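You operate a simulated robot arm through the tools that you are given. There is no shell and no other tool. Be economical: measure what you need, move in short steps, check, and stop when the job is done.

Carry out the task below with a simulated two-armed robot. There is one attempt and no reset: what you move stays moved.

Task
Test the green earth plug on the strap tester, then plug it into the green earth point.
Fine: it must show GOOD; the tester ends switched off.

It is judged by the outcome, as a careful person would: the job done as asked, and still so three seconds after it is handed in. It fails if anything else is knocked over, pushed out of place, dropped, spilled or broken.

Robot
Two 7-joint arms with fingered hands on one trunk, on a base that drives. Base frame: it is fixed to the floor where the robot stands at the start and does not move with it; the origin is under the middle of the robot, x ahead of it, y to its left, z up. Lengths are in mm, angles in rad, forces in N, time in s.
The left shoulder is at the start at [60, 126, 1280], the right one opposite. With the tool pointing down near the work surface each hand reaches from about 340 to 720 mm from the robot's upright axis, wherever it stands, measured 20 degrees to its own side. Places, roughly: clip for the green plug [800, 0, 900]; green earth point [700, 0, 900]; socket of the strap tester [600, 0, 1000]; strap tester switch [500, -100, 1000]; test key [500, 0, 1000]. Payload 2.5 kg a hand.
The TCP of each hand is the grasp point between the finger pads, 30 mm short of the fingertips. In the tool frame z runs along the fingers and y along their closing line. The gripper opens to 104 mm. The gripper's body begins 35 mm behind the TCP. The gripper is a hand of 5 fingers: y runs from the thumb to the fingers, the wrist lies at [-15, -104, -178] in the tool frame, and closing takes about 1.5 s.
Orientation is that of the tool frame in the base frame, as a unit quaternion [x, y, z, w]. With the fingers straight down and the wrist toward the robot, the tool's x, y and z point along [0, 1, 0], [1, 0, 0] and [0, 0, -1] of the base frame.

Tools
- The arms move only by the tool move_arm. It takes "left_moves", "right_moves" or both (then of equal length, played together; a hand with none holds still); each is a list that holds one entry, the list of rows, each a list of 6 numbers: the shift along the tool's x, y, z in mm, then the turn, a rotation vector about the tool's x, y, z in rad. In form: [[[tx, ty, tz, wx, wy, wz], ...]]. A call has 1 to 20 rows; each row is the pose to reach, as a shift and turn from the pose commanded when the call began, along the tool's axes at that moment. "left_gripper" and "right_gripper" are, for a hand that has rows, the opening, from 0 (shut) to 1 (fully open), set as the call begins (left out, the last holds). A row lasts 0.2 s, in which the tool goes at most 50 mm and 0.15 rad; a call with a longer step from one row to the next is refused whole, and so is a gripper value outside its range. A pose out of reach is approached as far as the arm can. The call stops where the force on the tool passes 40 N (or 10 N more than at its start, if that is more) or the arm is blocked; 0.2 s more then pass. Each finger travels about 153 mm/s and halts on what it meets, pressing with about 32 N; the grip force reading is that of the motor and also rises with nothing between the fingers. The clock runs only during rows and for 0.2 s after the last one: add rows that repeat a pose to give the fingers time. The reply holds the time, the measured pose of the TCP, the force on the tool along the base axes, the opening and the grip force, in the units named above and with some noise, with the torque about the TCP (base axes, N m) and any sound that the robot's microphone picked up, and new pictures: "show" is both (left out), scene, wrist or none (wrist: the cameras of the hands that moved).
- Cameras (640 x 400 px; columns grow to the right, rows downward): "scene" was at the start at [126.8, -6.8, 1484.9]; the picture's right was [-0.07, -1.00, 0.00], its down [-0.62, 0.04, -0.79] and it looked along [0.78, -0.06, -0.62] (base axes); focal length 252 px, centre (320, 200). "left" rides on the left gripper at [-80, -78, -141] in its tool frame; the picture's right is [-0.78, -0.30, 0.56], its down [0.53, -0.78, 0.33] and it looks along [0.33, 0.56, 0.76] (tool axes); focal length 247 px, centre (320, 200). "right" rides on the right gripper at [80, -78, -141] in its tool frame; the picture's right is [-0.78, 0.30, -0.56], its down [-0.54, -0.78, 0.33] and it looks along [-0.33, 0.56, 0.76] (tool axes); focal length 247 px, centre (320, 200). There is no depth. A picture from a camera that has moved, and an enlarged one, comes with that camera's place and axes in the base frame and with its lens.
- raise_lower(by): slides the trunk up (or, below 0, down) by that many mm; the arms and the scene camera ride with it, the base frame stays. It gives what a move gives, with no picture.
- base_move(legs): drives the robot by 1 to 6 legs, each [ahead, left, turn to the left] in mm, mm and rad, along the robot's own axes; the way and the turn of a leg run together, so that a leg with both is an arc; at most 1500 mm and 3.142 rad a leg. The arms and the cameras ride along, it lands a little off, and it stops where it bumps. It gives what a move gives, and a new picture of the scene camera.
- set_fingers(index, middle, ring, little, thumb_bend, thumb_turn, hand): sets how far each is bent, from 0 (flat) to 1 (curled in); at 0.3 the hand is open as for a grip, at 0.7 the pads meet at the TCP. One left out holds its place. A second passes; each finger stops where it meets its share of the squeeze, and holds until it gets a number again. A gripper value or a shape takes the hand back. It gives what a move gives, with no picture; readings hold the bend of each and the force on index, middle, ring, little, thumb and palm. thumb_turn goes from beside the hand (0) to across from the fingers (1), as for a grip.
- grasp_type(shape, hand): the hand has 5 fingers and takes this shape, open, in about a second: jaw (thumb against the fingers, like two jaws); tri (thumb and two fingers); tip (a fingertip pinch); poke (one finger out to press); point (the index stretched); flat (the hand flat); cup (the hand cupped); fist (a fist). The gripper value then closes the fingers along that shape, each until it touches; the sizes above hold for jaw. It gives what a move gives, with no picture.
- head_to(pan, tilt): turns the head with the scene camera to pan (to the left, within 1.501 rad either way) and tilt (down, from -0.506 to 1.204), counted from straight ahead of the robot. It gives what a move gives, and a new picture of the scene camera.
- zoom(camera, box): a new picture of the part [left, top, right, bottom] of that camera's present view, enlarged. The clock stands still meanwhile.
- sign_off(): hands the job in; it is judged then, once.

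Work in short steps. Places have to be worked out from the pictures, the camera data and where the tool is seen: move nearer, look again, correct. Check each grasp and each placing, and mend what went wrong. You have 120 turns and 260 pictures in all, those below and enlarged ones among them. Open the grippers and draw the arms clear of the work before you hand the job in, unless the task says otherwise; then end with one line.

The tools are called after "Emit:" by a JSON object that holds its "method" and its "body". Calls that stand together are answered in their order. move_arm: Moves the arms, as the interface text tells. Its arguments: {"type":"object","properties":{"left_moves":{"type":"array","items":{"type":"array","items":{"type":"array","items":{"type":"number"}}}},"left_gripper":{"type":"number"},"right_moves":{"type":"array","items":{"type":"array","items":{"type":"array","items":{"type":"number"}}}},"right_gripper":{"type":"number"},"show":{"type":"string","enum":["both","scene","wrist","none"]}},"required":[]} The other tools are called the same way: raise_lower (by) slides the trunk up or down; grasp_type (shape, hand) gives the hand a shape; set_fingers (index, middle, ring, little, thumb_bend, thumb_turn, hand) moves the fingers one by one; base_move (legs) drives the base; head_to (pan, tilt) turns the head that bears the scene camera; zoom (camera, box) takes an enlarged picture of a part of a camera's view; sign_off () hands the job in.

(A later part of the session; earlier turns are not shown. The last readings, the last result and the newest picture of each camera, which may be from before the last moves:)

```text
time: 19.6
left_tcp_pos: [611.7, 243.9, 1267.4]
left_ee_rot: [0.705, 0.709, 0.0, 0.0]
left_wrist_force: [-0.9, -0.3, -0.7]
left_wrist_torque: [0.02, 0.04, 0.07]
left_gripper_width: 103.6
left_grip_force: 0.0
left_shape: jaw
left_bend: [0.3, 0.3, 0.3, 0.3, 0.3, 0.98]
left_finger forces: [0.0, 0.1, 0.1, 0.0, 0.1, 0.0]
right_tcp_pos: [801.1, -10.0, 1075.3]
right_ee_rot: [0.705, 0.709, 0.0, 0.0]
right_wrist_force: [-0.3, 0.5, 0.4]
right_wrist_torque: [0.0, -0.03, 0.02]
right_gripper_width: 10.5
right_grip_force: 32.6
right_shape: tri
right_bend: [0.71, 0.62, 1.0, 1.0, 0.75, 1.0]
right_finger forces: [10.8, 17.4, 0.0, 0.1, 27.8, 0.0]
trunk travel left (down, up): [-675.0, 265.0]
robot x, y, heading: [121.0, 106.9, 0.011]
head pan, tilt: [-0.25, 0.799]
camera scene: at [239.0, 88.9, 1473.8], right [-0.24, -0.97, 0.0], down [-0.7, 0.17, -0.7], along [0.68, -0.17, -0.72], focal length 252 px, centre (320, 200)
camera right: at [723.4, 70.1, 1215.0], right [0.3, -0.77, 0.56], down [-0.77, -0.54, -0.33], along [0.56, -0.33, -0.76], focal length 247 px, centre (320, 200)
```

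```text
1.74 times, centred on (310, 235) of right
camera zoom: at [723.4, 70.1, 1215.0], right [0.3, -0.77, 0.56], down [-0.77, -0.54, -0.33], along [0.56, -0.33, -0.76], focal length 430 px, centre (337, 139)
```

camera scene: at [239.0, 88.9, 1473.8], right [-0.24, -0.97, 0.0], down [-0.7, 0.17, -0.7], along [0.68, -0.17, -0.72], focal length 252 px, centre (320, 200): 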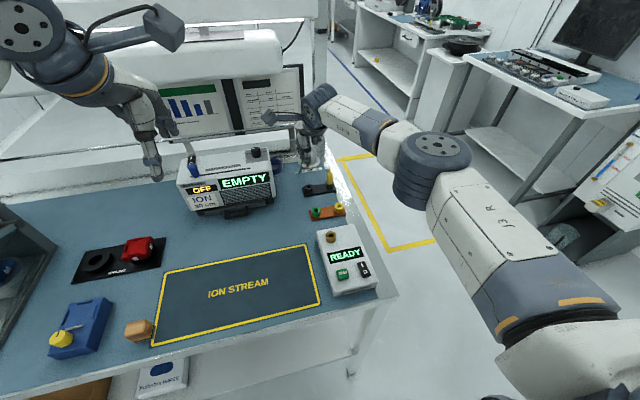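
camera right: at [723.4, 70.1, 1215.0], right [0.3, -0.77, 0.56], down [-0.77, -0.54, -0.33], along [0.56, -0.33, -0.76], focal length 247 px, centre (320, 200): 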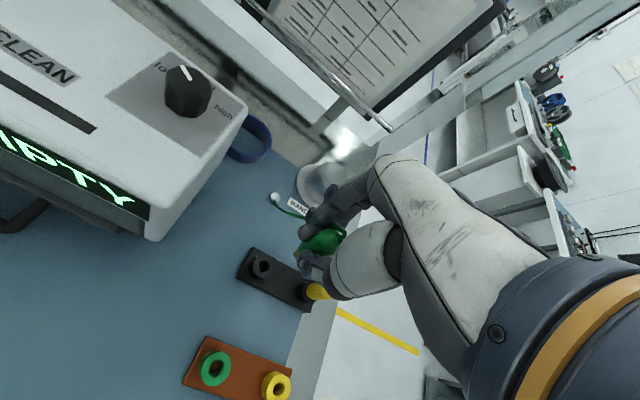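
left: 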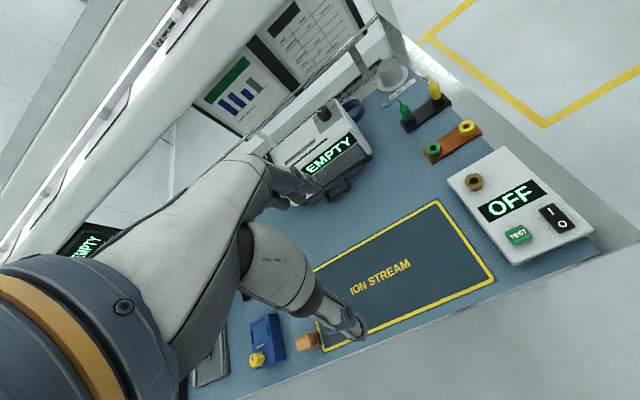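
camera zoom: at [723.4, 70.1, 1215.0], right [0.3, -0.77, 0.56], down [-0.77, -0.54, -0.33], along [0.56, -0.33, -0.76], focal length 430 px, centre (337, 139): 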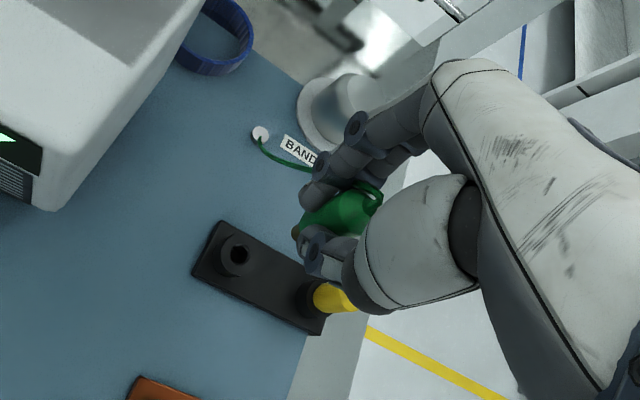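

The plug is held upright with its prong free. I carry it back over the tester socket at a safe height.

Emit:
{"method": "move_arm", "body": {"right_moves": [[[0, -30, -10, 0, 0, 0], [-3, -70, -15, 0, 0, 0], [-6, -110, -15, 0, 0, 0], [-9, -150, -15, 0, 0, 0], [-12, -190, -15, 0, 0, 0], [-13, -213, -15, 0, 0, 0], [-13, -213, -15, 0, 0, 0], [-13, -213, -15, 0, 0, 0]]]}}

Emit:
{"method": "zoom", "body": {"camera": "scene", "box": [280, 170, 400, 290]}}

Emit:
{"method": "zoom", "body": {"camera": "right", "box": [200, 120, 420, 350]}}

```text
time: 21.4
left_tcp_pos: [610.8, 242.9, 1267.2]
left_ee_rot: [0.706, 0.709, -0.001, 0.001]
left_wrist_force: [-0.2, 0.9, -1.3]
left_wrist_torque: [0.01, 0.03, 0.0]
left_gripper_width: 103.6
left_grip_force: 0.0
left_shape: jaw
left_bend: [0.3, 0.3, 0.3, 0.3, 0.3, 0.98]
left_finger forces: [0.0, 0.0, 0.0, 0.1, 0.1, 0.0]
right_tcp_pos: [589.0, -26.4, 1088.7]
right_ee_rot: [0.705, 0.709, 0.0, 0.0]
right_wrist_force: [0.3, 0.8, 0.0]
right_wrist_torque: [0.0, 0.03, 0.02]
right_gripper_width: 10.5
right_grip_force: 31.9
right_shape: tri
right_bend: [0.71, 0.62, 1.0, 1.0, 0.75, 1.0]
right_finger forces: [11.0, 17.3, 0.1, 0.0, 27.7, 0.0]
trunk travel left (down, up): [-675.0, 265.0]
robot x, y, heading: [117.2, 105.2, 0.004]
head pan, tilt: [-0.25, 0.799]
camera scene: at [238.8, 88.9, 1473.8], right [-0.24, -0.97, 0.0], down [-0.7, 0.17, -0.7], along [0.68, -0.17, -0.72], focal length 252 px, centre (320, 200)
camera right: at [511.4, 52.5, 1229.7], right [0.3, -0.77, 0.56], down [-0.77, -0.54, -0.33], along [0.56, -0.33, -0.76], focal length 247 px, centre (320, 200)
```

scene: 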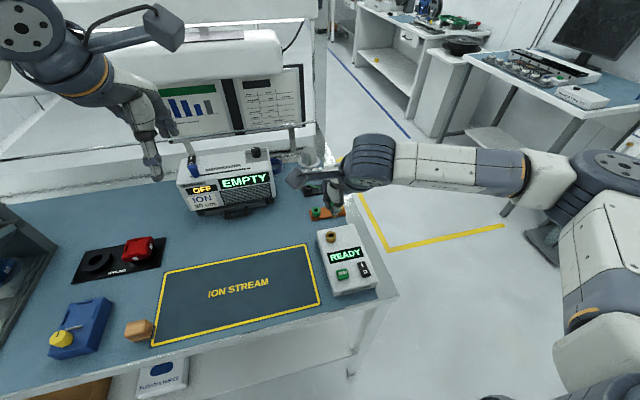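
right: 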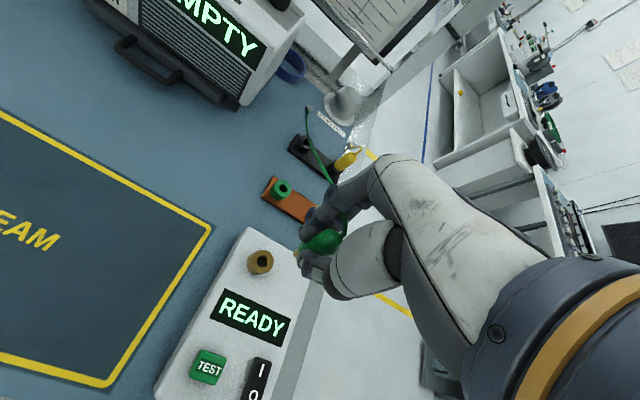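

```text
3.33 times, centred on (340, 230) of scene
camera zoom: at [238.8, 88.9, 1473.8], right [-0.24, -0.97, 0.0], down [-0.7, 0.17, -0.7], along [0.68, -0.17, -0.72], focal length 839 px, centre (253, 100)
```

zoom: 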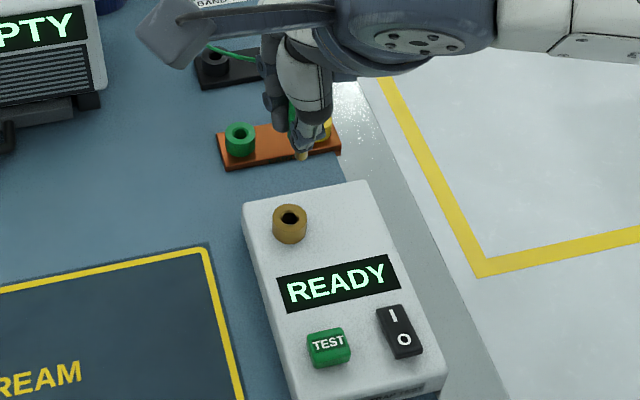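

```text
1.74 times, centred on (310, 235) of right
camera zoom: at [511.4, 52.5, 1229.7], right [0.3, -0.77, 0.56], down [-0.77, -0.54, -0.33], along [0.56, -0.33, -0.76], focal length 430 px, centre (337, 139)
```

zoom: 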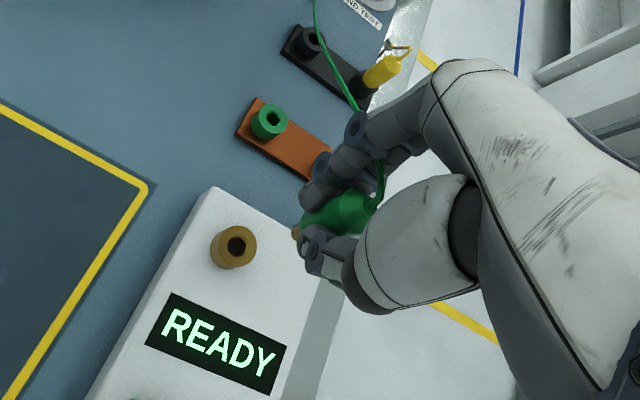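

Prong tip is at about [589,-29,1041] and the socket at about [593,-27,966]. I correct by +4 in x and +2.5 in y, and lower to just above the socket.

Emit:
{"method": "move_arm", "body": {"right_moves": [[[2, 4, 20, 0, 0, 0], [2.5, 4, 40, 0, 0, 0], [2.5, 4, 52, 0, 0, 0], [2.5, 4, 52, 0, 0, 0], [2.5, 4, 52, 0, 0, 0]]], "show": "none"}}

Emit:
{"method": "zoom", "body": {"camera": "scene", "box": [300, 190, 380, 250]}}

Emit:
{"method": "zoom", "body": {"camera": "right", "box": [240, 180, 380, 300]}}

```text
time: 22.6
left_tcp_pos: [611.6, 244.3, 1266.6]
left_ee_rot: [0.705, 0.709, 0.0, 0.0]
left_wrist_force: [0.1, -0.1, 0.3]
left_wrist_torque: [-0.01, 0.03, 0.01]
left_gripper_width: 103.8
left_grip_force: 0.0
left_shape: jaw
left_bend: [0.3, 0.3, 0.3, 0.3, 0.3, 0.98]
left_finger forces: [0.0, 0.1, 0.0, 0.1, 0.1, 0.0]
right_tcp_pos: [592.8, -24.0, 1035.5]
right_ee_rot: [0.704, 0.71, 0.0, 0.0]
right_wrist_force: [-0.5, 0.6, -0.3]
right_wrist_torque: [-0.02, 0.04, 0.01]
right_gripper_width: 10.3
right_grip_force: 31.9
right_shape: tri
right_bend: [0.71, 0.62, 1.0, 1.0, 0.75, 1.0]
right_finger forces: [11.0, 17.3, 0.0, 0.0, 27.6, 0.1]
trunk travel left (down, up): [-675.0, 265.0]
robot x, y, heading: [121.1, 108.5, 0.005]
head pan, tilt: [-0.25, 0.799]
```

```text
6.67 times, centred on (340, 220) of scene
camera zoom: at [238.9, 88.9, 1473.8], right [-0.24, -0.97, 0.0], down [-0.7, 0.17, -0.7], along [0.68, -0.17, -0.72], focal length 1677 px, centre (187, 67)
```

zoom: 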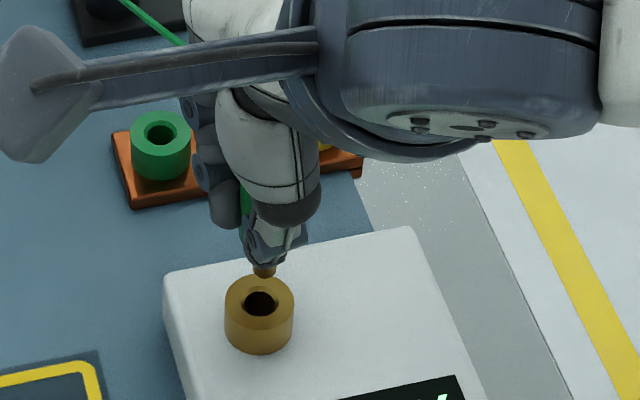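

```text
3.33 times, centred on (310, 240) of right
camera zoom: at [515.0, 55.8, 1175.5], right [0.3, -0.77, 0.56], down [-0.77, -0.54, -0.33], along [0.56, -0.33, -0.76], focal length 823 px, centre (353, 67)
```

zoom: 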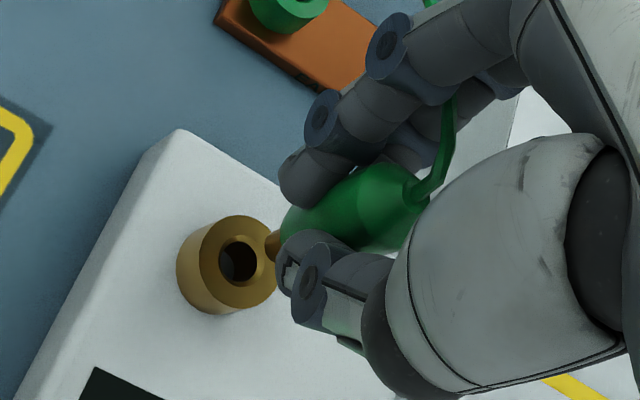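

The tip is about 15 mm above the rim, with about 1.5 mm x error. I apply that correction, descend partway and check again.

Emit:
{"method": "move_arm", "body": {"right_moves": [[[0.3, -1.5, 4, 0, 0, 0], [0.3, -1.5, 8, 0, 0, 0], [0.3, -1.5, 11, 0, 0, 0], [0.3, -1.5, 11, 0, 0, 0]]], "show": "none"}}

Emit:
{"method": "zoom", "body": {"camera": "scene", "box": [310, 200, 370, 245]}}

Emit:
{"method": "zoom", "body": {"camera": "right", "box": [250, 200, 350, 280]}}

```text
time: 23.6
left_tcp_pos: [612.8, 244.2, 1267.4]
left_ee_rot: [0.705, 0.71, -0.001, 0.0]
left_wrist_force: [-0.2, -0.6, 0.7]
left_wrist_torque: [-0.01, 0.01, 0.03]
left_gripper_width: 104.1
left_grip_force: 0.0
left_shape: jaw
left_bend: [0.3, 0.3, 0.3, 0.3, 0.3, 0.98]
left_finger forces: [0.0, 0.1, 0.0, 0.0, 0.0, 0.0]
right_tcp_pos: [592.7, -23.8, 1025.4]
right_ee_rot: [0.705, 0.709, 0.0, 0.0]
right_wrist_force: [0.4, 0.1, -0.5]
right_wrist_torque: [0.02, 0.0, -0.01]
right_gripper_width: 10.4
right_grip_force: 31.9
right_shape: tri
right_bend: [0.71, 0.62, 1.0, 1.0, 0.75, 1.0]
right_finger forces: [11.0, 17.4, 0.0, 0.1, 27.6, 0.0]
trunk travel left (down, up): [-675.0, 265.0]
robot x, y, heading: [117.9, 108.2, 0.008]
head pan, tilt: [-0.25, 0.799]
```

```text
8.89 times, centred on (340, 222) of scene
camera zoom: at [238.8, 88.9, 1473.8], right [-0.24, -0.97, 0.0], down [-0.7, 0.17, -0.7], along [0.68, -0.17, -0.72], focal length 2237 px, centre (142, 0)
```

zoom: 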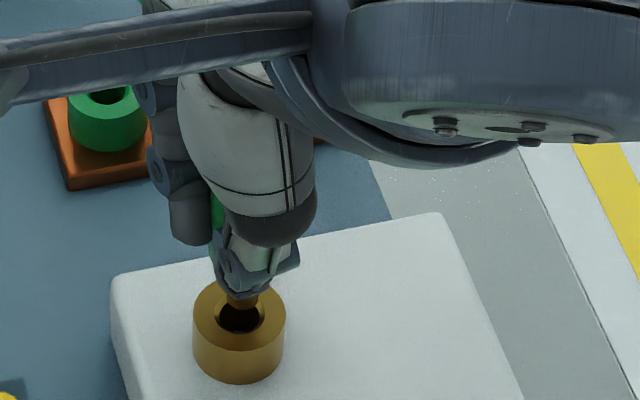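

```text
5.00 times, centred on (300, 240) of right
camera zoom: at [512.8, 57.0, 1166.1], right [0.3, -0.77, 0.56], down [-0.77, -0.54, -0.33], along [0.56, -0.33, -0.76], focal length 1235 px, centre (420, 0)
```

zoom: 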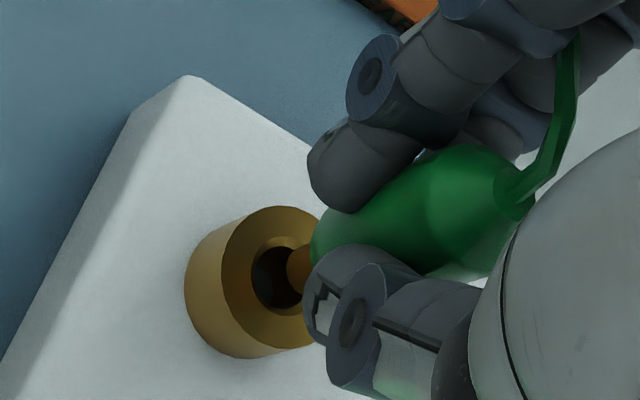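

The prong tip is at the mouth of the chamfered socket, nearly centred. I push down with a 0.8 mm trim.

Emit:
{"method": "move_arm", "body": {"right_moves": [[[0.1, -0.8, 4, 0, 0, 0], [0.1, -0.8, 8, 0, 0, 0], [0.1, -0.8, 12, 0, 0, 0], [0.1, -0.8, 16, 0, 0, 0], [0.1, -0.8, 19, 0, 0, 0], [0.1, -0.8, 22, 0, 0, 0], [0.1, -0.8, 22, 0, 0, 0]]], "show": "none"}}

Emit:
{"method": "zoom", "body": {"camera": "scene", "box": [300, 200, 390, 290]}}

Emit:
{"method": "zoom", "body": {"camera": "right", "box": [240, 180, 380, 300]}}

```text
time: 25.2
left_tcp_pos: [610.7, 244.3, 1267.3]
left_ee_rot: [0.705, 0.709, -0.001, 0.001]
left_wrist_force: [-0.3, 0.2, -0.6]
left_wrist_torque: [-0.01, -0.03, 0.0]
left_gripper_width: 103.8
left_grip_force: 0.0
left_shape: jaw
left_bend: [0.3, 0.3, 0.3, 0.3, 0.3, 0.98]
left_finger forces: [0.0, 0.0, 0.1, 0.0, 0.0, 0.1]
right_tcp_pos: [590.8, -24.1, 1003.7]
right_ee_rot: [0.705, 0.71, 0.001, 0.001]
right_wrist_force: [0.3, -0.5, 4.5]
right_wrist_torque: [0.01, 0.02, 0.01]
right_gripper_width: 10.4
right_grip_force: 31.8
right_shape: tri
right_bend: [0.71, 0.62, 1.0, 1.0, 0.75, 1.0]
right_finger forces: [11.2, 17.7, 0.0, 0.1, 28.9, 0.0]
trunk travel left (down, up): [-675.0, 265.0]
robot x, y, heading: [123.3, 110.8, 0.005]
head pan, tilt: [-0.25, 0.799]
```

```text
4.44 times, centred on (345, 245) of scene
camera zoom: at [238.3, 89.0, 1473.9], right [-0.24, -0.97, 0.0], down [-0.7, 0.17, -0.7], along [0.68, -0.17, -0.72], focal length 1118 px, centre (209, 0)
```

zoom: 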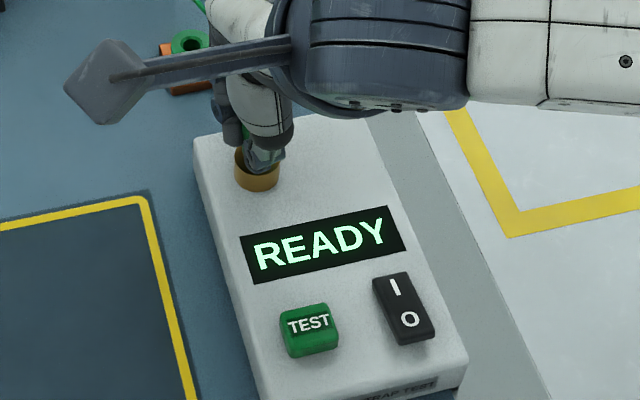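

```text
3.33 times, centred on (310, 240) of right
camera zoom: at [512.4, 56.9, 1144.6], right [0.3, -0.77, 0.56], down [-0.77, -0.54, -0.33], along [0.56, -0.33, -0.76], focal length 823 px, centre (353, 67)
```

zoom: 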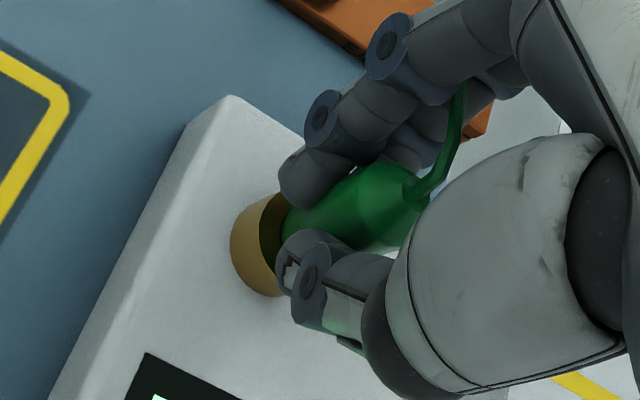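

The prong has gone in with low resistance (4.5 N). I push further until it seats.

Emit:
{"method": "move_arm", "body": {"right_moves": [[[0, 0, 2, 0, 0, 0], [0, 0, 4, 0, 0, 0], [0, 0, 6, 0, 0, 0], [0, 0, 8, 0, 0, 0]]], "show": "none"}}

Emit:
{"method": "zoom", "body": {"camera": "scene", "box": [300, 200, 390, 290]}}

Emit:
{"method": "zoom", "body": {"camera": "right", "box": [240, 180, 380, 300]}}

```text
time: 26.2
left_tcp_pos: [608.9, 244.7, 1268.5]
left_ee_rot: [0.706, 0.708, 0.002, 0.002]
left_wrist_force: [0.0, -0.3, -1.0]
left_wrist_torque: [0.01, 0.01, -0.03]
left_gripper_width: 103.6
left_grip_force: 0.0
left_shape: jaw
left_bend: [0.3, 0.3, 0.3, 0.3, 0.3, 0.98]
left_finger forces: [0.0, 0.0, 0.0, 0.1, 0.0, 0.0]
right_tcp_pos: [590.4, -21.7, 1001.4]
right_ee_rot: [0.705, 0.71, 0.006, 0.006]
right_wrist_force: [-3.9, -0.4, 34.8]
right_wrist_torque: [-0.12, 0.1, 0.01]
right_gripper_width: 12.2
right_grip_force: 32.3
right_shape: tri
right_bend: [0.72, 0.62, 1.0, 1.0, 0.75, 1.0]
right_finger forces: [12.7, 21.9, 0.0, 0.0, 37.8, 0.0]
trunk travel left (down, up): [-675.0, 265.0]
robot x, y, heading: [117.3, 105.4, 0.003]
head pan, tilt: [-0.25, 0.799]
```

```text
4.44 times, centred on (345, 245) of scene
camera zoom: at [235.0, 89.8, 1474.6], right [-0.24, -0.97, 0.0], down [-0.69, 0.17, -0.7], along [0.68, -0.17, -0.71], focal length 1118 px, centre (209, 0)
```

zoom: 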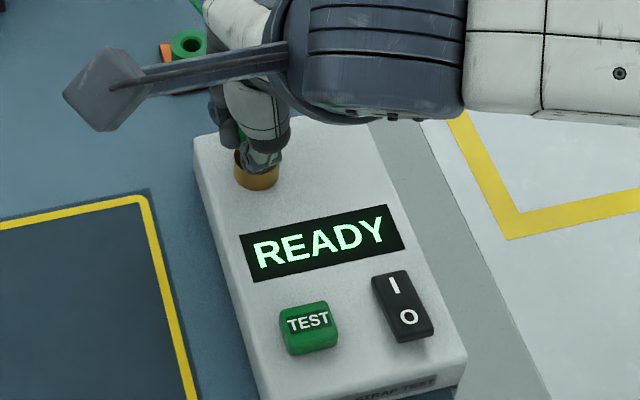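

```text
3.33 times, centred on (310, 240) of right
camera zoom: at [510.4, 58.1, 1141.6], right [0.29, -0.78, 0.56], down [-0.77, -0.54, -0.35], along [0.57, -0.33, -0.75], focal length 823 px, centre (353, 67)
```

zoom: 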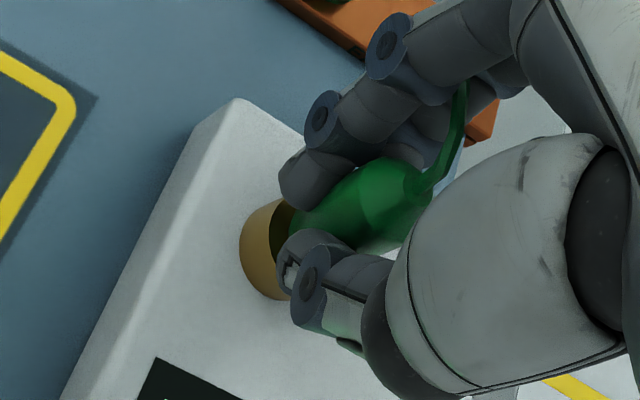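

It is seated, with 35 N resistance and no more travel. I relieve the push, then open the fingers.

Emit:
{"method": "move_arm", "body": {"right_moves": [[[0, 0, -3, 0, 0, 0], [0, 0, -5.5, 0, 0, 0], [0, 0, -5.5, 0, 0, 0]]], "show": "none"}}

Emit:
{"method": "move_arm", "body": {"right_moves": [[[0, 0, 0, 0, 0, 0], [0, 0, 0, 0, 0, 0], [0, 0, 0, 0, 0, 0], [0, 0, 0, 0, 0, 0]]], "right_gripper": 0.6, "show": "none"}}

Emit:
{"method": "zoom", "body": {"camera": "scene", "box": [300, 200, 390, 290]}}

Emit:
{"method": "zoom", "body": {"camera": "right", "box": [220, 160, 400, 320]}}

```text
time: 27.0
left_tcp_pos: [610.8, 244.0, 1267.7]
left_ee_rot: [0.705, 0.709, 0.0, 0.002]
left_wrist_force: [-0.9, 0.3, 1.0]
left_wrist_torque: [-0.02, -0.02, -0.01]
left_gripper_width: 103.8
left_grip_force: 0.0
left_shape: jaw
left_bend: [0.3, 0.3, 0.3, 0.3, 0.3, 0.98]
left_finger forces: [0.1, 0.0, 0.1, 0.1, 0.0, 0.0]
right_tcp_pos: [590.5, -22.2, 1003.2]
right_ee_rot: [0.706, 0.709, 0.001, 0.002]
right_wrist_force: [-0.7, -0.4, 18.7]
right_wrist_torque: [-0.07, -0.01, 0.0]
right_gripper_width: 12.5
right_grip_force: 31.8
right_shape: tri
right_bend: [0.72, 0.62, 1.0, 1.0, 0.75, 1.0]
right_finger forces: [13.0, 21.6, 0.0, 0.1, 33.3, 0.0]
trunk travel left (down, up): [-675.0, 265.0]
robot x, y, heading: [119.0, 105.8, 0.011]
head pan, tilt: [-0.25, 0.799]
```

```text
time: 28.0
left_tcp_pos: [612.5, 244.6, 1266.3]
left_ee_rot: [0.705, 0.709, -0.001, 0.001]
left_wrist_force: [0.6, 0.6, 0.0]
left_wrist_torque: [0.01, -0.02, 0.03]
left_gripper_width: 103.9
left_grip_force: 0.1
left_shape: jaw
left_bend: [0.3, 0.3, 0.3, 0.3, 0.3, 0.98]
left_finger forces: [0.0, 0.0, 0.0, 0.0, 0.1, 0.0]
right_tcp_pos: [589.7, -21.9, 1002.6]
right_ee_rot: [0.705, 0.709, -0.001, 0.0]
right_wrist_force: [0.3, -1.2, 0.3]
right_wrist_torque: [0.01, 0.0, -0.04]
right_gripper_width: 61.8
right_grip_force: 0.2
right_shape: tri
right_bend: [0.74, 0.41, 0.99, 0.99, 0.65, 1.0]
right_finger forces: [0.0, 0.1, 0.0, 0.0, 0.1, 0.0]
trunk travel left (down, up): [-675.0, 265.0]
robot x, y, heading: [118.3, 105.7, 0.007]
head pan, tilt: [-0.25, 0.799]
```

```text
4.44 times, centred on (345, 245) of scene
camera zoom: at [238.7, 88.9, 1473.8], right [-0.24, -0.97, 0.0], down [-0.7, 0.17, -0.7], along [0.68, -0.17, -0.72], focal length 1118 px, centre (209, 0)
```

zoom: 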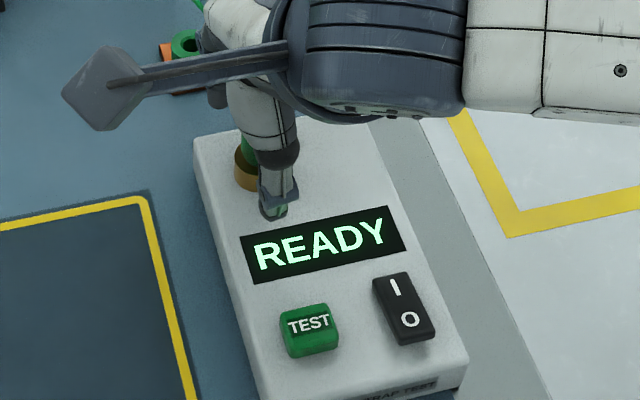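

```text
2.50 times, centred on (310, 240) of right
camera zoom: at [512.3, 57.9, 1141.3], right [0.3, -0.77, 0.56], down [-0.77, -0.54, -0.33], along [0.56, -0.33, -0.76], focal length 617 px, centre (345, 100)
```

zoom: 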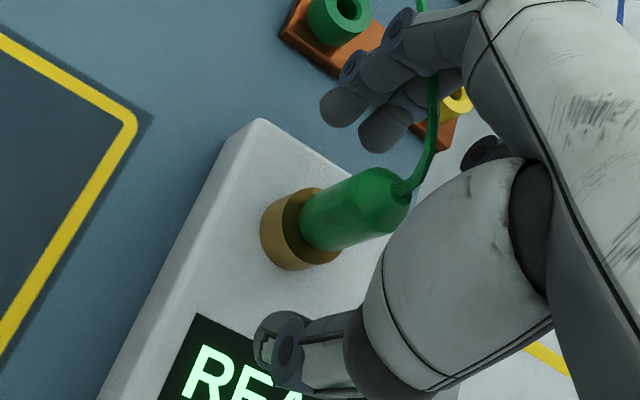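

The plug is standing seated in the socket. I open fully and lift straight up, watching that the cord doesn't catch.

Emit:
{"method": "move_arm", "body": {"right_moves": [[[0, 0, 0, 0, 0, 0], [0, 0, -10, 0, 0, 0], [0, 0, -25, 0, 0, 0], [0, 0, -45, 0, 0, 0], [0, 0, -70, 0, 0, 0], [0, 0, -100, 0, 0, 0], [0, 0, -130, 0, 0, 0], [0, 0, -130, 0, 0, 0]]], "right_gripper": 0.8, "show": "none"}}

Emit:
{"method": "zoom", "body": {"camera": "scene", "box": [280, 150, 410, 290]}}

Emit:
{"method": "zoom", "body": {"camera": "right", "box": [150, 80, 410, 350]}}

```text
time: 29.8
left_tcp_pos: [610.0, 243.9, 1267.4]
left_ee_rot: [0.705, 0.709, -0.001, 0.0]
left_wrist_force: [-0.4, -0.5, -0.6]
left_wrist_torque: [-0.01, -0.05, 0.02]
left_gripper_width: 103.8
left_grip_force: 0.0
left_shape: jaw
left_bend: [0.3, 0.3, 0.3, 0.3, 0.3, 0.98]
left_finger forces: [0.1, 0.0, 0.1, 0.0, 0.0, 0.1]
right_tcp_pos: [588.8, -23.2, 1131.0]
right_ee_rot: [0.705, 0.709, 0.0, 0.0]
right_wrist_force: [-1.0, -0.2, 1.1]
right_wrist_torque: [-0.01, 0.02, 0.0]
right_gripper_width: 83.2
right_grip_force: 0.0
right_shape: tri
right_bend: [0.26, 0.34, 0.99, 0.99, 0.5, 0.99]
right_finger forces: [0.0, 0.1, 0.0, 0.0, 0.0, 0.0]
trunk travel left (down, up): [-675.0, 265.0]
robot x, y, heading: [119.9, 107.6, 0.0]
head pan, tilt: [-0.25, 0.799]
```

```text
2.86 times, centred on (345, 220) of scene
camera zoom: at [238.9, 88.8, 1473.8], right [-0.24, -0.97, 0.0], down [-0.7, 0.17, -0.7], along [0.68, -0.17, -0.72], focal length 719 px, centre (249, 143)
```

zoom: 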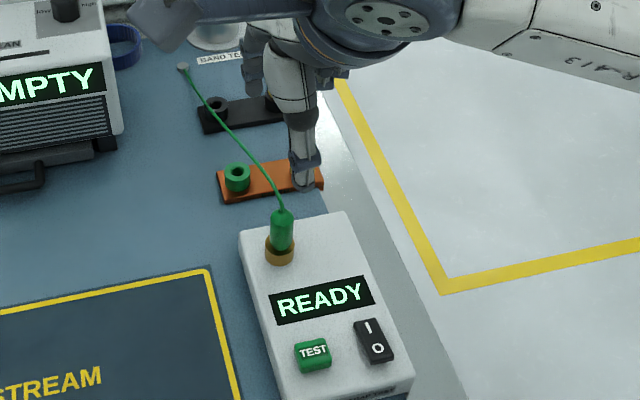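

```text
1.48 times, centred on (280, 215) of right
camera zoom: at [511.3, 57.4, 1271.2], right [0.3, -0.77, 0.56], down [-0.77, -0.54, -0.33], along [0.56, -0.33, -0.76], focal length 366 px, centre (379, 178)
```

zoom: 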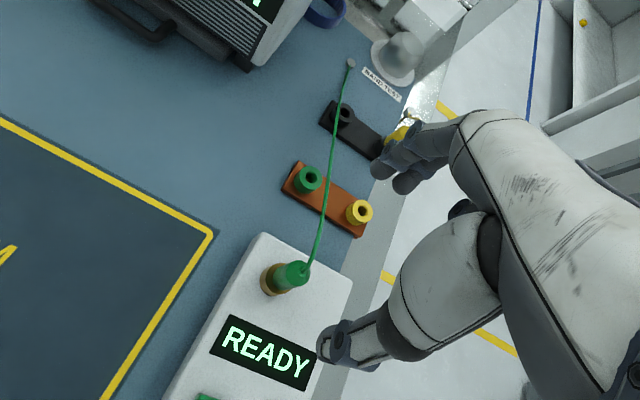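

The plug stays in the socket with its cord free. Next I make the index poke and move over the TEST key.

Emit:
{"method": "grasp_type", "body": {"shape": "poke", "hand": "right"}}

Emit:
{"method": "set_fingers", "body": {"hand": "right", "middle": 1.0}}

Emit:
{"method": "move_arm", "body": {"right_moves": [[[-3, -35, 0, 0, 0, 0], [-6, -70, 10, 0, 0, 0], [-10, -104, 40, 0, 0, 0], [-10, -104, 80, 0, 0, 0], [-10, -104, 110, 0, 0, 0], [-10, -104, 110, 0, 0, 0]]], "show": "none"}}

Emit:
{"method": "zoom", "body": {"camera": "scene", "box": [290, 180, 410, 300]}}

Emit:
{"method": "zoom", "body": {"camera": "right", "box": [200, 120, 400, 320]}}

```text
time: 30.7
left_tcp_pos: [611.7, 244.1, 1267.0]
left_ee_rot: [0.705, 0.709, -0.001, 0.0]
left_wrist_force: [-0.2, 0.3, 0.6]
left_wrist_torque: [0.02, 0.01, 0.0]
left_gripper_width: 103.8
left_grip_force: 0.0
left_shape: jaw
left_bend: [0.3, 0.3, 0.3, 0.3, 0.3, 0.98]
left_finger forces: [0.1, 0.1, 0.1, 0.0, 0.1, 0.0]
right_tcp_pos: [590.3, -22.3, 1130.9]
right_ee_rot: [0.705, 0.71, 0.0, 0.0]
right_wrist_force: [-0.4, -0.8, -0.2]
right_wrist_torque: [0.03, 0.02, 0.01]
right_gripper_width: 0.0
right_grip_force: 0.0
right_shape: poke
right_bend: [0.7, 0.7, 0.99, 0.99, 1.0, 1.0]
right_finger forces: [0.1, 0.0, 0.0, 0.0, 0.1, 0.0]
trunk travel left (down, up): [-675.0, 265.0]
robot x, y, heading: [122.4, 109.5, 0.003]
head pan, tilt: [-0.25, 0.799]
```

```text
time: 31.7
left_tcp_pos: [611.2, 244.1, 1267.5]
left_ee_rot: [0.704, 0.71, -0.001, 0.001]
left_wrist_force: [-0.5, 0.4, 0.0]
left_wrist_torque: [0.01, 0.0, 0.04]
left_gripper_width: 103.8
left_grip_force: 0.2
left_shape: jaw
left_bend: [0.3, 0.3, 0.3, 0.3, 0.3, 0.98]
left_finger forces: [0.0, 0.1, 0.1, 0.0, 0.0, 0.0]
right_tcp_pos: [589.5, -23.0, 1131.4]
right_ee_rot: [0.705, 0.709, 0.0, 0.0]
right_wrist_force: [0.1, 0.8, 0.0]
right_wrist_torque: [0.03, -0.01, 0.02]
right_gripper_width: 29.6
right_grip_force: 0.0
right_shape: fingers
right_bend: [0.7, 1.0, 0.99, 0.99, 1.0, 1.0]
right_finger forces: [0.0, 0.1, 0.1, 0.0, 0.0, 0.0]
trunk travel left (down, up): [-675.0, 265.0]
robot x, y, heading: [120.2, 112.8, 0.007]
head pan, tilt: [-0.25, 0.799]
```

```text
time: 33.1
left_tcp_pos: [611.8, 244.4, 1266.5]
left_ee_rot: [0.705, 0.709, 0.0, 0.001]
left_wrist_force: [-0.1, 0.5, 0.2]
left_wrist_torque: [0.02, 0.0, -0.02]
left_gripper_width: 103.8
left_grip_force: 0.0
left_shape: jaw
left_bend: [0.3, 0.3, 0.3, 0.3, 0.3, 0.98]
left_finger forces: [0.0, 0.0, 0.1, 0.0, 0.1, 0.0]
right_tcp_pos: [486.1, -33.9, 1023.2]
right_ee_rot: [0.704, 0.71, 0.0, 0.0]
right_wrist_force: [0.2, -0.3, 0.1]
right_wrist_torque: [0.02, -0.02, 0.01]
right_gripper_width: 29.6
right_grip_force: 0.1
right_shape: fingers
right_bend: [0.7, 1.0, 0.99, 0.99, 1.0, 1.0]
right_finger forces: [0.1, 0.0, 0.0, 0.1, 0.1, 0.0]
trunk travel left (down, up): [-675.0, 265.0]
robot x, y, heading: [117.9, 108.3, 0.008]
head pan, tilt: [-0.25, 0.799]
```

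```text
3.33 times, centred on (350, 240) of scene
camera zoom: at [238.9, 89.0, 1473.8], right [-0.24, -0.97, 0.0], down [-0.7, 0.17, -0.7], along [0.68, -0.17, -0.72], focal length 839 px, centre (220, 67)
```

zoom: 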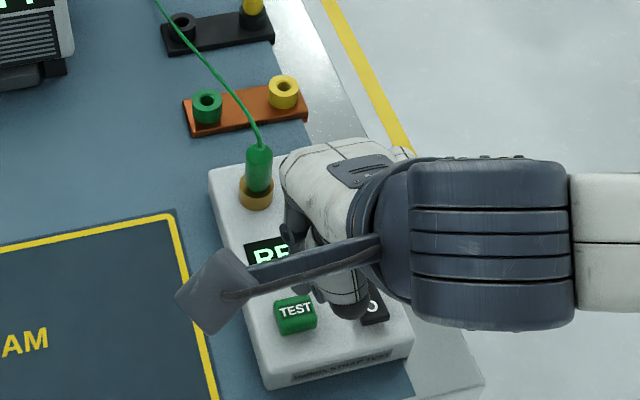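

```text
2.00 times, centred on (300, 220) of right
camera zoom: at [408.0, 46.3, 1163.4], right [0.3, -0.77, 0.56], down [-0.77, -0.54, -0.33], along [0.56, -0.33, -0.76], focal length 494 px, centre (360, 160)
```

zoom: 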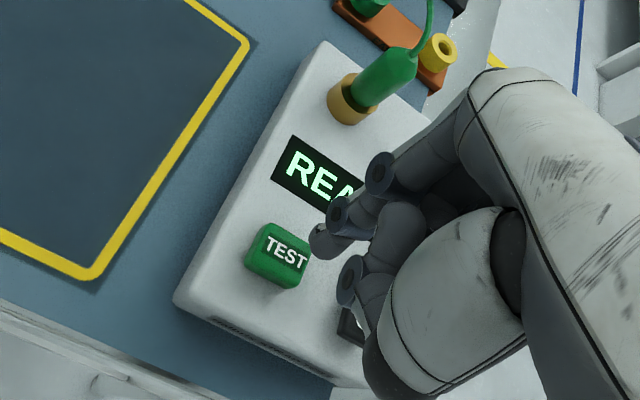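

The fingertip is over the TEST key to within about 3 mm. I press gently, hold, and read the display.

Emit:
{"method": "move_arm", "body": {"right_moves": [[[2, -2, 12, 0, 0, 0], [2, -2, 20, 0, 0, 0], [2, -2, 24, 0, 0, 0], [2, -2, 27, 0, 0, 0], [2, -2, 30, 0, 0, 0], [2, -2, 32, 0, 0, 0], [2, -2, 32, 0, 0, 0], [2, -2, 32, 0, 0, 0]]], "show": "wrist"}}

Emit:
{"method": "zoom", "body": {"camera": "scene", "box": [290, 180, 410, 300]}}

```text
time: 34.9
left_tcp_pos: [610.7, 245.0, 1266.1]
left_ee_rot: [0.705, 0.709, -0.001, 0.001]
left_wrist_force: [0.2, 0.2, -0.3]
left_wrist_torque: [0.03, 0.03, 0.01]
left_gripper_width: 103.8
left_grip_force: 0.1
left_shape: jaw
left_bend: [0.3, 0.3, 0.3, 0.3, 0.3, 0.98]
left_finger forces: [0.0, 0.1, 0.0, 0.1, 0.1, 0.0]
right_tcp_pos: [483.5, -33.4, 989.3]
right_ee_rot: [0.705, 0.709, 0.0, -0.001]
right_wrist_force: [1.1, -0.3, 2.3]
right_wrist_torque: [-0.02, 0.0, -0.02]
right_gripper_width: 29.7
right_grip_force: 0.9
right_shape: fingers
right_bend: [0.7, 1.0, 0.99, 0.99, 1.0, 1.0]
right_finger forces: [2.0, 0.0, 0.0, 0.0, 0.0, 0.1]
trunk travel left (down, up): [-675.0, 265.0]
robot x, y, heading: [119.1, 110.0, 0.007]
head pan, tilt: [-0.25, 0.799]
heard: click
camera right: at [406.3, 48.0, 1129.8], right [0.3, -0.77, 0.56], down [-0.77, -0.54, -0.33], along [0.56, -0.33, -0.76], focal length 247 px, centre (320, 200)
```

right: 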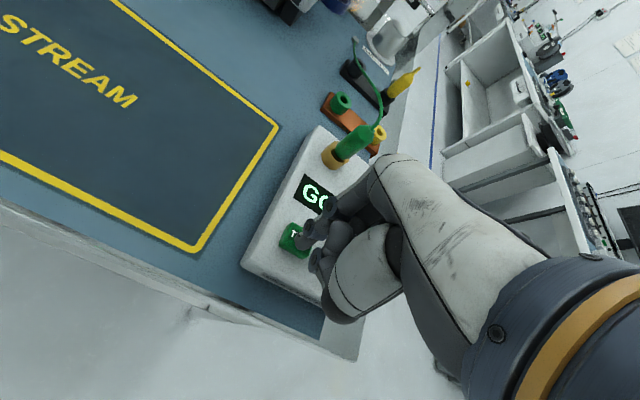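

```text
3.33 times, centred on (350, 240) of scene
camera zoom: at [238.8, 89.0, 1473.8], right [-0.24, -0.97, 0.0], down [-0.7, 0.17, -0.7], along [0.68, -0.17, -0.72], focal length 839 px, centre (220, 67)
```

zoom: 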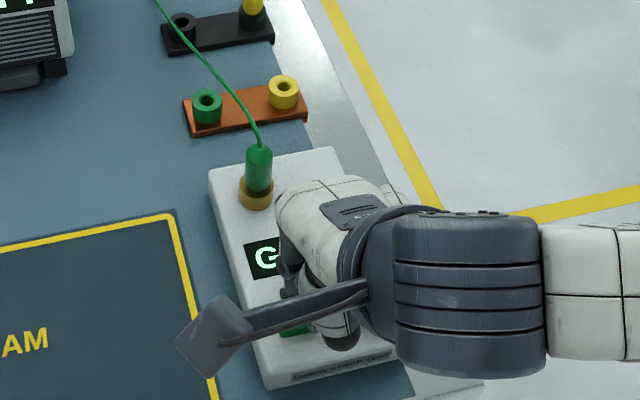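

A click was heard and the display begins "GO". I lift off to read it in full.

Emit:
{"method": "move_arm", "body": {"right_moves": [[[0, 0, -25, 0, 0, 0], [-10, 0, -50, 0, 0, 0], [-25, -4, -60, 0, 0, 0], [-42, -6, -60, 0, 0, 0], [-42, -6, -60, 0, 0, 0]]], "show": "none"}}

Emit:
{"method": "zoom", "body": {"camera": "scene", "box": [290, 180, 410, 300]}}

Emit:
{"method": "zoom", "body": {"camera": "right", "box": [200, 120, 400, 320]}}

```text
time: 36.1
left_tcp_pos: [611.2, 244.2, 1267.7]
left_ee_rot: [0.706, 0.709, -0.001, 0.0]
left_wrist_force: [-0.3, 0.5, -0.4]
left_wrist_torque: [-0.03, 0.01, -0.01]
left_gripper_width: 104.0
left_grip_force: 0.0
left_shape: jaw
left_bend: [0.3, 0.3, 0.3, 0.3, 0.3, 0.98]
left_finger forces: [0.1, 0.1, 0.0, 0.0, 0.0, 0.0]
right_tcp_pos: [479.7, -74.8, 1047.9]
right_ee_rot: [0.705, 0.71, 0.0, 0.001]
right_wrist_force: [-0.6, 0.7, 0.3]
right_wrist_torque: [0.0, -0.01, -0.02]
right_gripper_width: 29.6
right_grip_force: 0.1
right_shape: fingers
right_bend: [0.7, 1.0, 0.99, 0.99, 1.0, 1.0]
right_finger forces: [0.1, 0.1, 0.0, 0.1, 0.1, 0.0]
trunk travel left (down, up): [-675.0, 265.0]
robot x, y, heading: [120.3, 112.9, 0.008]
head pan, tilt: [-0.25, 0.799]
```

```text
3.33 times, centred on (350, 240) of scene
camera zoom: at [239.0, 89.1, 1473.8], right [-0.24, -0.97, 0.0], down [-0.7, 0.17, -0.7], along [0.68, -0.17, -0.72], focal length 839 px, centre (220, 67)
```

zoom: 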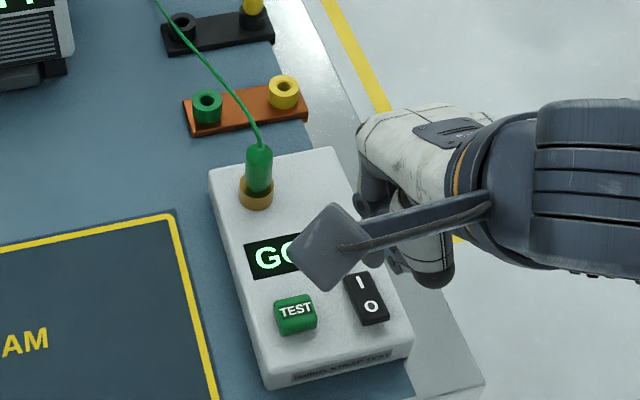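

```text
2.00 times, centred on (300, 220) of right
camera zoom: at [402.3, 4.6, 1188.6], right [0.3, -0.77, 0.56], down [-0.77, -0.54, -0.33], along [0.56, -0.33, -0.76], focal length 494 px, centre (360, 160)
```

zoom: 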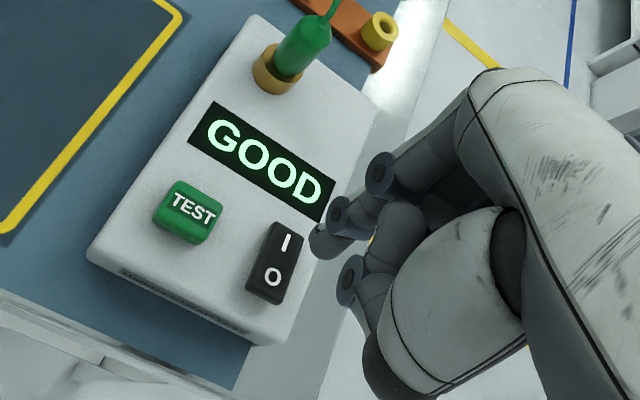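

GOOD is displayed. Now I press the O side of the rocker to switch the tester off.

Emit:
{"method": "move_arm", "body": {"right_moves": [[[-7, -4, 20, 0, 0, 0], [-7, -4, 38, 0, 0, 0], [-7, -4, 46, 0, 0, 0], [-7, -4, 51, 0, 0, 0], [-7, -4, 55, 0, 0, 0], [-7, -4, 59, 0, 0, 0], [-7, -4, 59, 0, 0, 0]]], "show": "none"}}

Emit:
{"method": "move_arm", "body": {"right_moves": [[[0, 0, -30, 0, 0, 0], [0, 0, -60, 0, 0, 0], [0, 0, -100, 0, 0, 0], [0, 0, -140, 0, 0, 0], [0, 0, -140, 0, 0, 0]]], "show": "none"}}

Emit:
{"method": "zoom", "body": {"camera": "right", "box": [150, 80, 400, 320]}}

```text
time: 37.7
left_tcp_pos: [611.2, 243.9, 1267.6]
left_ee_rot: [0.705, 0.709, 0.0, 0.001]
left_wrist_force: [0.8, -0.2, -0.8]
left_wrist_torque: [-0.02, 0.0, 0.03]
left_gripper_width: 103.9
left_grip_force: 0.1
left_shape: jaw
left_bend: [0.3, 0.3, 0.3, 0.3, 0.3, 0.98]
left_finger forces: [0.0, 0.0, 0.1, 0.1, 0.0, 0.0]
right_tcp_pos: [475.0, -81.6, 989.3]
right_ee_rot: [0.705, 0.709, 0.001, 0.0]
right_wrist_force: [0.3, 0.1, 0.7]
right_wrist_torque: [-0.06, -0.02, 0.01]
right_gripper_width: 29.8
right_grip_force: 0.0
right_shape: fingers
right_bend: [0.7, 1.0, 0.99, 0.99, 1.0, 1.0]
right_finger forces: [0.2, 0.0, 0.0, 0.0, 0.0, 0.1]
trunk travel left (down, up): [-675.0, 265.0]
robot x, y, heading: [123.2, 105.7, 0.007]
head pan, tilt: [-0.25, 0.799]
```

```text
time: 38.9
left_tcp_pos: [611.6, 243.9, 1266.8]
left_ee_rot: [0.706, 0.709, -0.001, 0.0]
left_wrist_force: [0.0, 0.2, -0.5]
left_wrist_torque: [0.02, -0.04, 0.02]
left_gripper_width: 103.6
left_grip_force: 0.0
left_shape: jaw
left_bend: [0.3, 0.3, 0.3, 0.3, 0.3, 0.98]
left_finger forces: [0.0, 0.0, 0.0, 0.0, 0.0, 0.0]
right_tcp_pos: [484.3, -83.3, 1130.3]
right_ee_rot: [0.704, 0.71, -0.001, 0.0]
right_wrist_force: [0.0, 0.0, 0.8]
right_wrist_torque: [-0.02, -0.03, 0.01]
right_gripper_width: 29.5
right_grip_force: 0.0
right_shape: fingers
right_bend: [0.7, 1.0, 0.99, 0.99, 1.0, 1.0]
right_finger forces: [0.0, 0.0, 0.0, 0.1, 0.0, 0.0]
right hand out of reach, approached as far as the arm can: row 2, 3, 4, 5
trunk travel left (down, up): [-675.0, 265.0]
robot x, y, heading: [118.8, 109.0, 0.008]
head pan, tilt: [-0.25, 0.799]
```

```text
1.67 times, centred on (275, 200) of right
camera zoom: at [406.4, -2.5, 1271.7], right [0.3, -0.77, 0.56], down [-0.77, -0.54, -0.33], along [0.56, -0.33, -0.76], focal length 412 px, centre (395, 200)
```

zoom: 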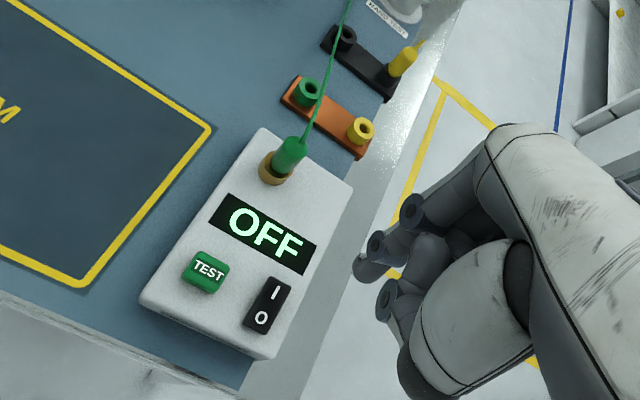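

The tester is OFF with the plug still seated. I go back above the plug with the three-finger pinch.

Emit:
{"method": "grasp_type", "body": {"shape": "tri", "hand": "right"}}

Emit:
{"method": "move_arm", "body": {"right_moves": [[[20, 40, 0, 0, 0, 0], [40, 80, 0, 0, 0, 0], [59, 110, 0, 0, 0, 0], [59, 110, 0, 0, 0, 0], [59, 110, 0, 0, 0, 0]]], "show": "none", "right_gripper": 0.8}}

```text
time: 39.8
left_tcp_pos: [610.8, 244.3, 1267.3]
left_ee_rot: [0.705, 0.709, -0.001, 0.0]
left_wrist_force: [0.4, 0.8, -0.1]
left_wrist_torque: [0.0, 0.02, 0.04]
left_gripper_width: 103.8
left_grip_force: 0.0
left_shape: jaw
left_bend: [0.3, 0.3, 0.3, 0.3, 0.3, 0.98]
left_finger forces: [0.0, 0.0, 0.1, 0.0, 0.1, 0.0]
right_tcp_pos: [484.0, -82.7, 1131.9]
right_ee_rot: [0.705, 0.71, -0.001, 0.0]
right_wrist_force: [0.0, 0.5, -0.4]
right_wrist_torque: [0.01, -0.01, 0.0]
right_gripper_width: 104.0
right_grip_force: 0.1
right_shape: tri
right_bend: [0.3, 0.3, 0.99, 0.99, 0.3, 0.98]
right_finger forces: [0.1, 0.0, 0.1, 0.1, 0.2, 0.0]
trunk travel left (down, up): [-675.0, 265.0]
robot x, y, heading: [117.4, 107.4, 0.009]
head pan, tilt: [-0.25, 0.799]
```

```text
time: 41.0
left_tcp_pos: [612.0, 244.1, 1266.3]
left_ee_rot: [0.705, 0.71, -0.001, 0.0]
left_wrist_force: [-0.6, -0.1, 0.4]
left_wrist_torque: [-0.01, 0.01, -0.02]
left_gripper_width: 103.5
left_grip_force: 0.1
left_shape: jaw
left_bend: [0.3, 0.3, 0.3, 0.3, 0.3, 0.98]
left_finger forces: [0.0, 0.0, 0.0, 0.0, 0.1, 0.1]
right_tcp_pos: [595.2, -20.9, 1130.1]
right_ee_rot: [0.705, 0.709, 0.0, 0.0]
right_wrist_force: [-0.1, 0.8, 0.7]
right_wrist_torque: [-0.02, -0.02, 0.0]
right_gripper_width: 83.5
right_grip_force: 0.1
right_shape: tri
right_bend: [0.26, 0.34, 0.99, 0.99, 0.49, 0.99]
right_finger forces: [0.0, 0.0, 0.0, 0.1, 0.1, 0.1]
trunk travel left (down, up): [-675.0, 265.0]
robot x, y, heading: [116.0, 106.0, 0.013]
head pan, tilt: [-0.25, 0.799]
```

I correct by -5 mm in x and -1.5 mm in y, then lower over the plug to z about 1004.

Emit:
{"method": "move_arm", "body": {"right_moves": [[[-1.5, -5, 30, 0, 0, 0], [-1.5, -5, 60, 0, 0, 0], [-1.5, -5, 85, 0, 0, 0], [-1.5, -5, 105, 0, 0, 0], [-1.5, -5, 118, 0, 0, 0], [-1.5, -5, 125, 0, 0, 0], [-1.5, -5, 125, 0, 0, 0]]], "show": "none"}}

Emit:
{"method": "zoom", "body": {"camera": "right", "box": [220, 160, 400, 320]}}

Emit:
{"method": "zoom", "body": {"camera": "scene", "box": [300, 190, 390, 280]}}

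```text
time: 42.6
left_tcp_pos: [609.9, 243.1, 1266.9]
left_ee_rot: [0.705, 0.709, -0.001, 0.0]
left_wrist_force: [0.6, 0.3, -0.2]
left_wrist_torque: [-0.02, 0.04, 0.0]
left_gripper_width: 103.8
left_grip_force: 0.1
left_shape: jaw
left_bend: [0.3, 0.3, 0.3, 0.3, 0.3, 0.98]
left_finger forces: [0.0, 0.0, 0.0, 0.1, 0.1, 0.1]
right_tcp_pos: [588.4, -24.4, 1005.4]
right_ee_rot: [0.705, 0.709, -0.001, 0.0]
right_wrist_force: [0.3, 0.1, 0.2]
right_wrist_torque: [0.0, -0.03, 0.01]
right_gripper_width: 83.5
right_grip_force: 0.0
right_shape: tri
right_bend: [0.26, 0.34, 0.99, 0.99, 0.49, 0.99]
right_finger forces: [0.0, 0.1, 0.1, 0.1, 0.0, 0.0]
trunk travel left (down, up): [-675.0, 265.0]
robot x, y, heading: [116.6, 107.7, 0.008]
head pan, tilt: [-0.25, 0.799]
```

```text
2.50 times, centred on (310, 240) of right
camera zoom: at [510.2, 55.3, 1146.2], right [0.3, -0.77, 0.56], down [-0.77, -0.54, -0.33], along [0.56, -0.33, -0.76], focal length 617 px, centre (345, 100)
```

zoom: 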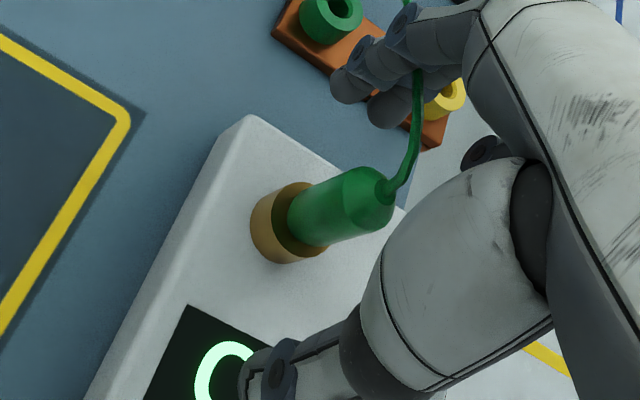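

```text
4.44 times, centred on (345, 235) of scene
camera zoom: at [238.8, 88.9, 1473.8], right [-0.24, -0.97, 0.0], down [-0.7, 0.17, -0.7], along [0.68, -0.17, -0.72], focal length 1118 px, centre (209, 44)
```

zoom: 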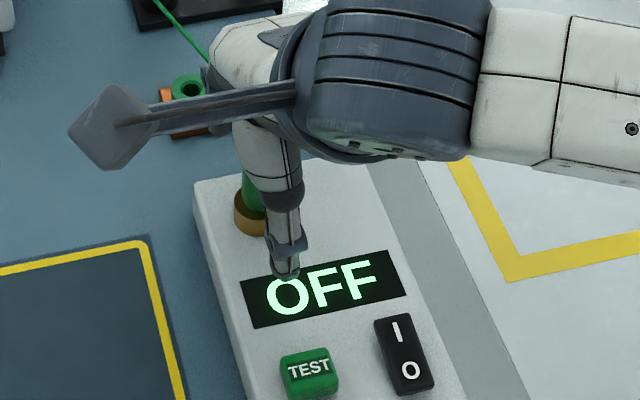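

Plug is between the fingers. I trim by +2 in y and +1.5 in x and close.

Emit:
{"method": "move_arm", "body": {"right_moves": [[[2, 1.5, 1, 0, 0, 0], [2, 1.5, 1, 0, 0, 0], [2, 1.5, 1, 0, 0, 0], [2, 1.5, 1, 0, 0, 0], [2, 1.5, 1, 0, 0, 0], [2, 1.5, 1, 0, 0, 0], [2, 1.5, 1, 0, 0, 0], [2, 1.5, 1, 0, 0, 0]]], "right_gripper": 0.0, "show": "none"}}

Emit:
{"method": "zoom", "body": {"camera": "right", "box": [220, 160, 400, 320]}}

```text
time: 44.4
left_tcp_pos: [611.8, 244.6, 1268.8]
left_ee_rot: [0.706, 0.709, 0.001, 0.0]
left_wrist_force: [-0.1, -0.4, 0.3]
left_wrist_torque: [0.02, 0.02, 0.01]
left_gripper_width: 103.5
left_grip_force: 0.0
left_shape: jaw
left_bend: [0.3, 0.3, 0.3, 0.3, 0.3, 0.98]
left_finger forces: [0.0, 0.0, 0.0, 0.1, 0.1, 0.0]
right_tcp_pos: [590.7, -22.5, 1005.1]
right_ee_rot: [0.704, 0.71, 0.0, 0.001]
right_wrist_force: [0.2, 0.3, 0.7]
right_wrist_torque: [-0.03, -0.02, 0.03]
right_gripper_width: 8.6
right_grip_force: 32.1
right_shape: tri
right_bend: [0.7, 0.61, 1.0, 1.0, 0.76, 1.0]
right_finger forces: [0.6, 21.2, 0.0, 0.1, 27.4, 0.0]
trunk travel left (down, up): [-675.0, 265.0]
robot x, y, heading: [122.5, 113.1, 0.01]
head pan, tilt: [-0.25, 0.799]
```

```text
2.50 times, centred on (310, 240) of right
camera zoom: at [512.1, 57.6, 1145.7], right [0.3, -0.77, 0.56], down [-0.77, -0.54, -0.33], along [0.56, -0.33, -0.76], focal length 617 px, centre (345, 100)
```

zoom: 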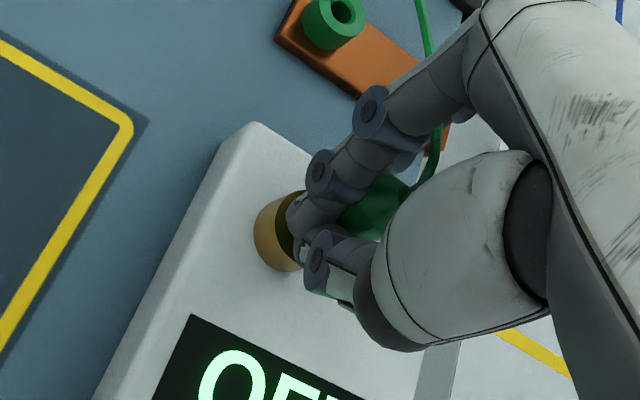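

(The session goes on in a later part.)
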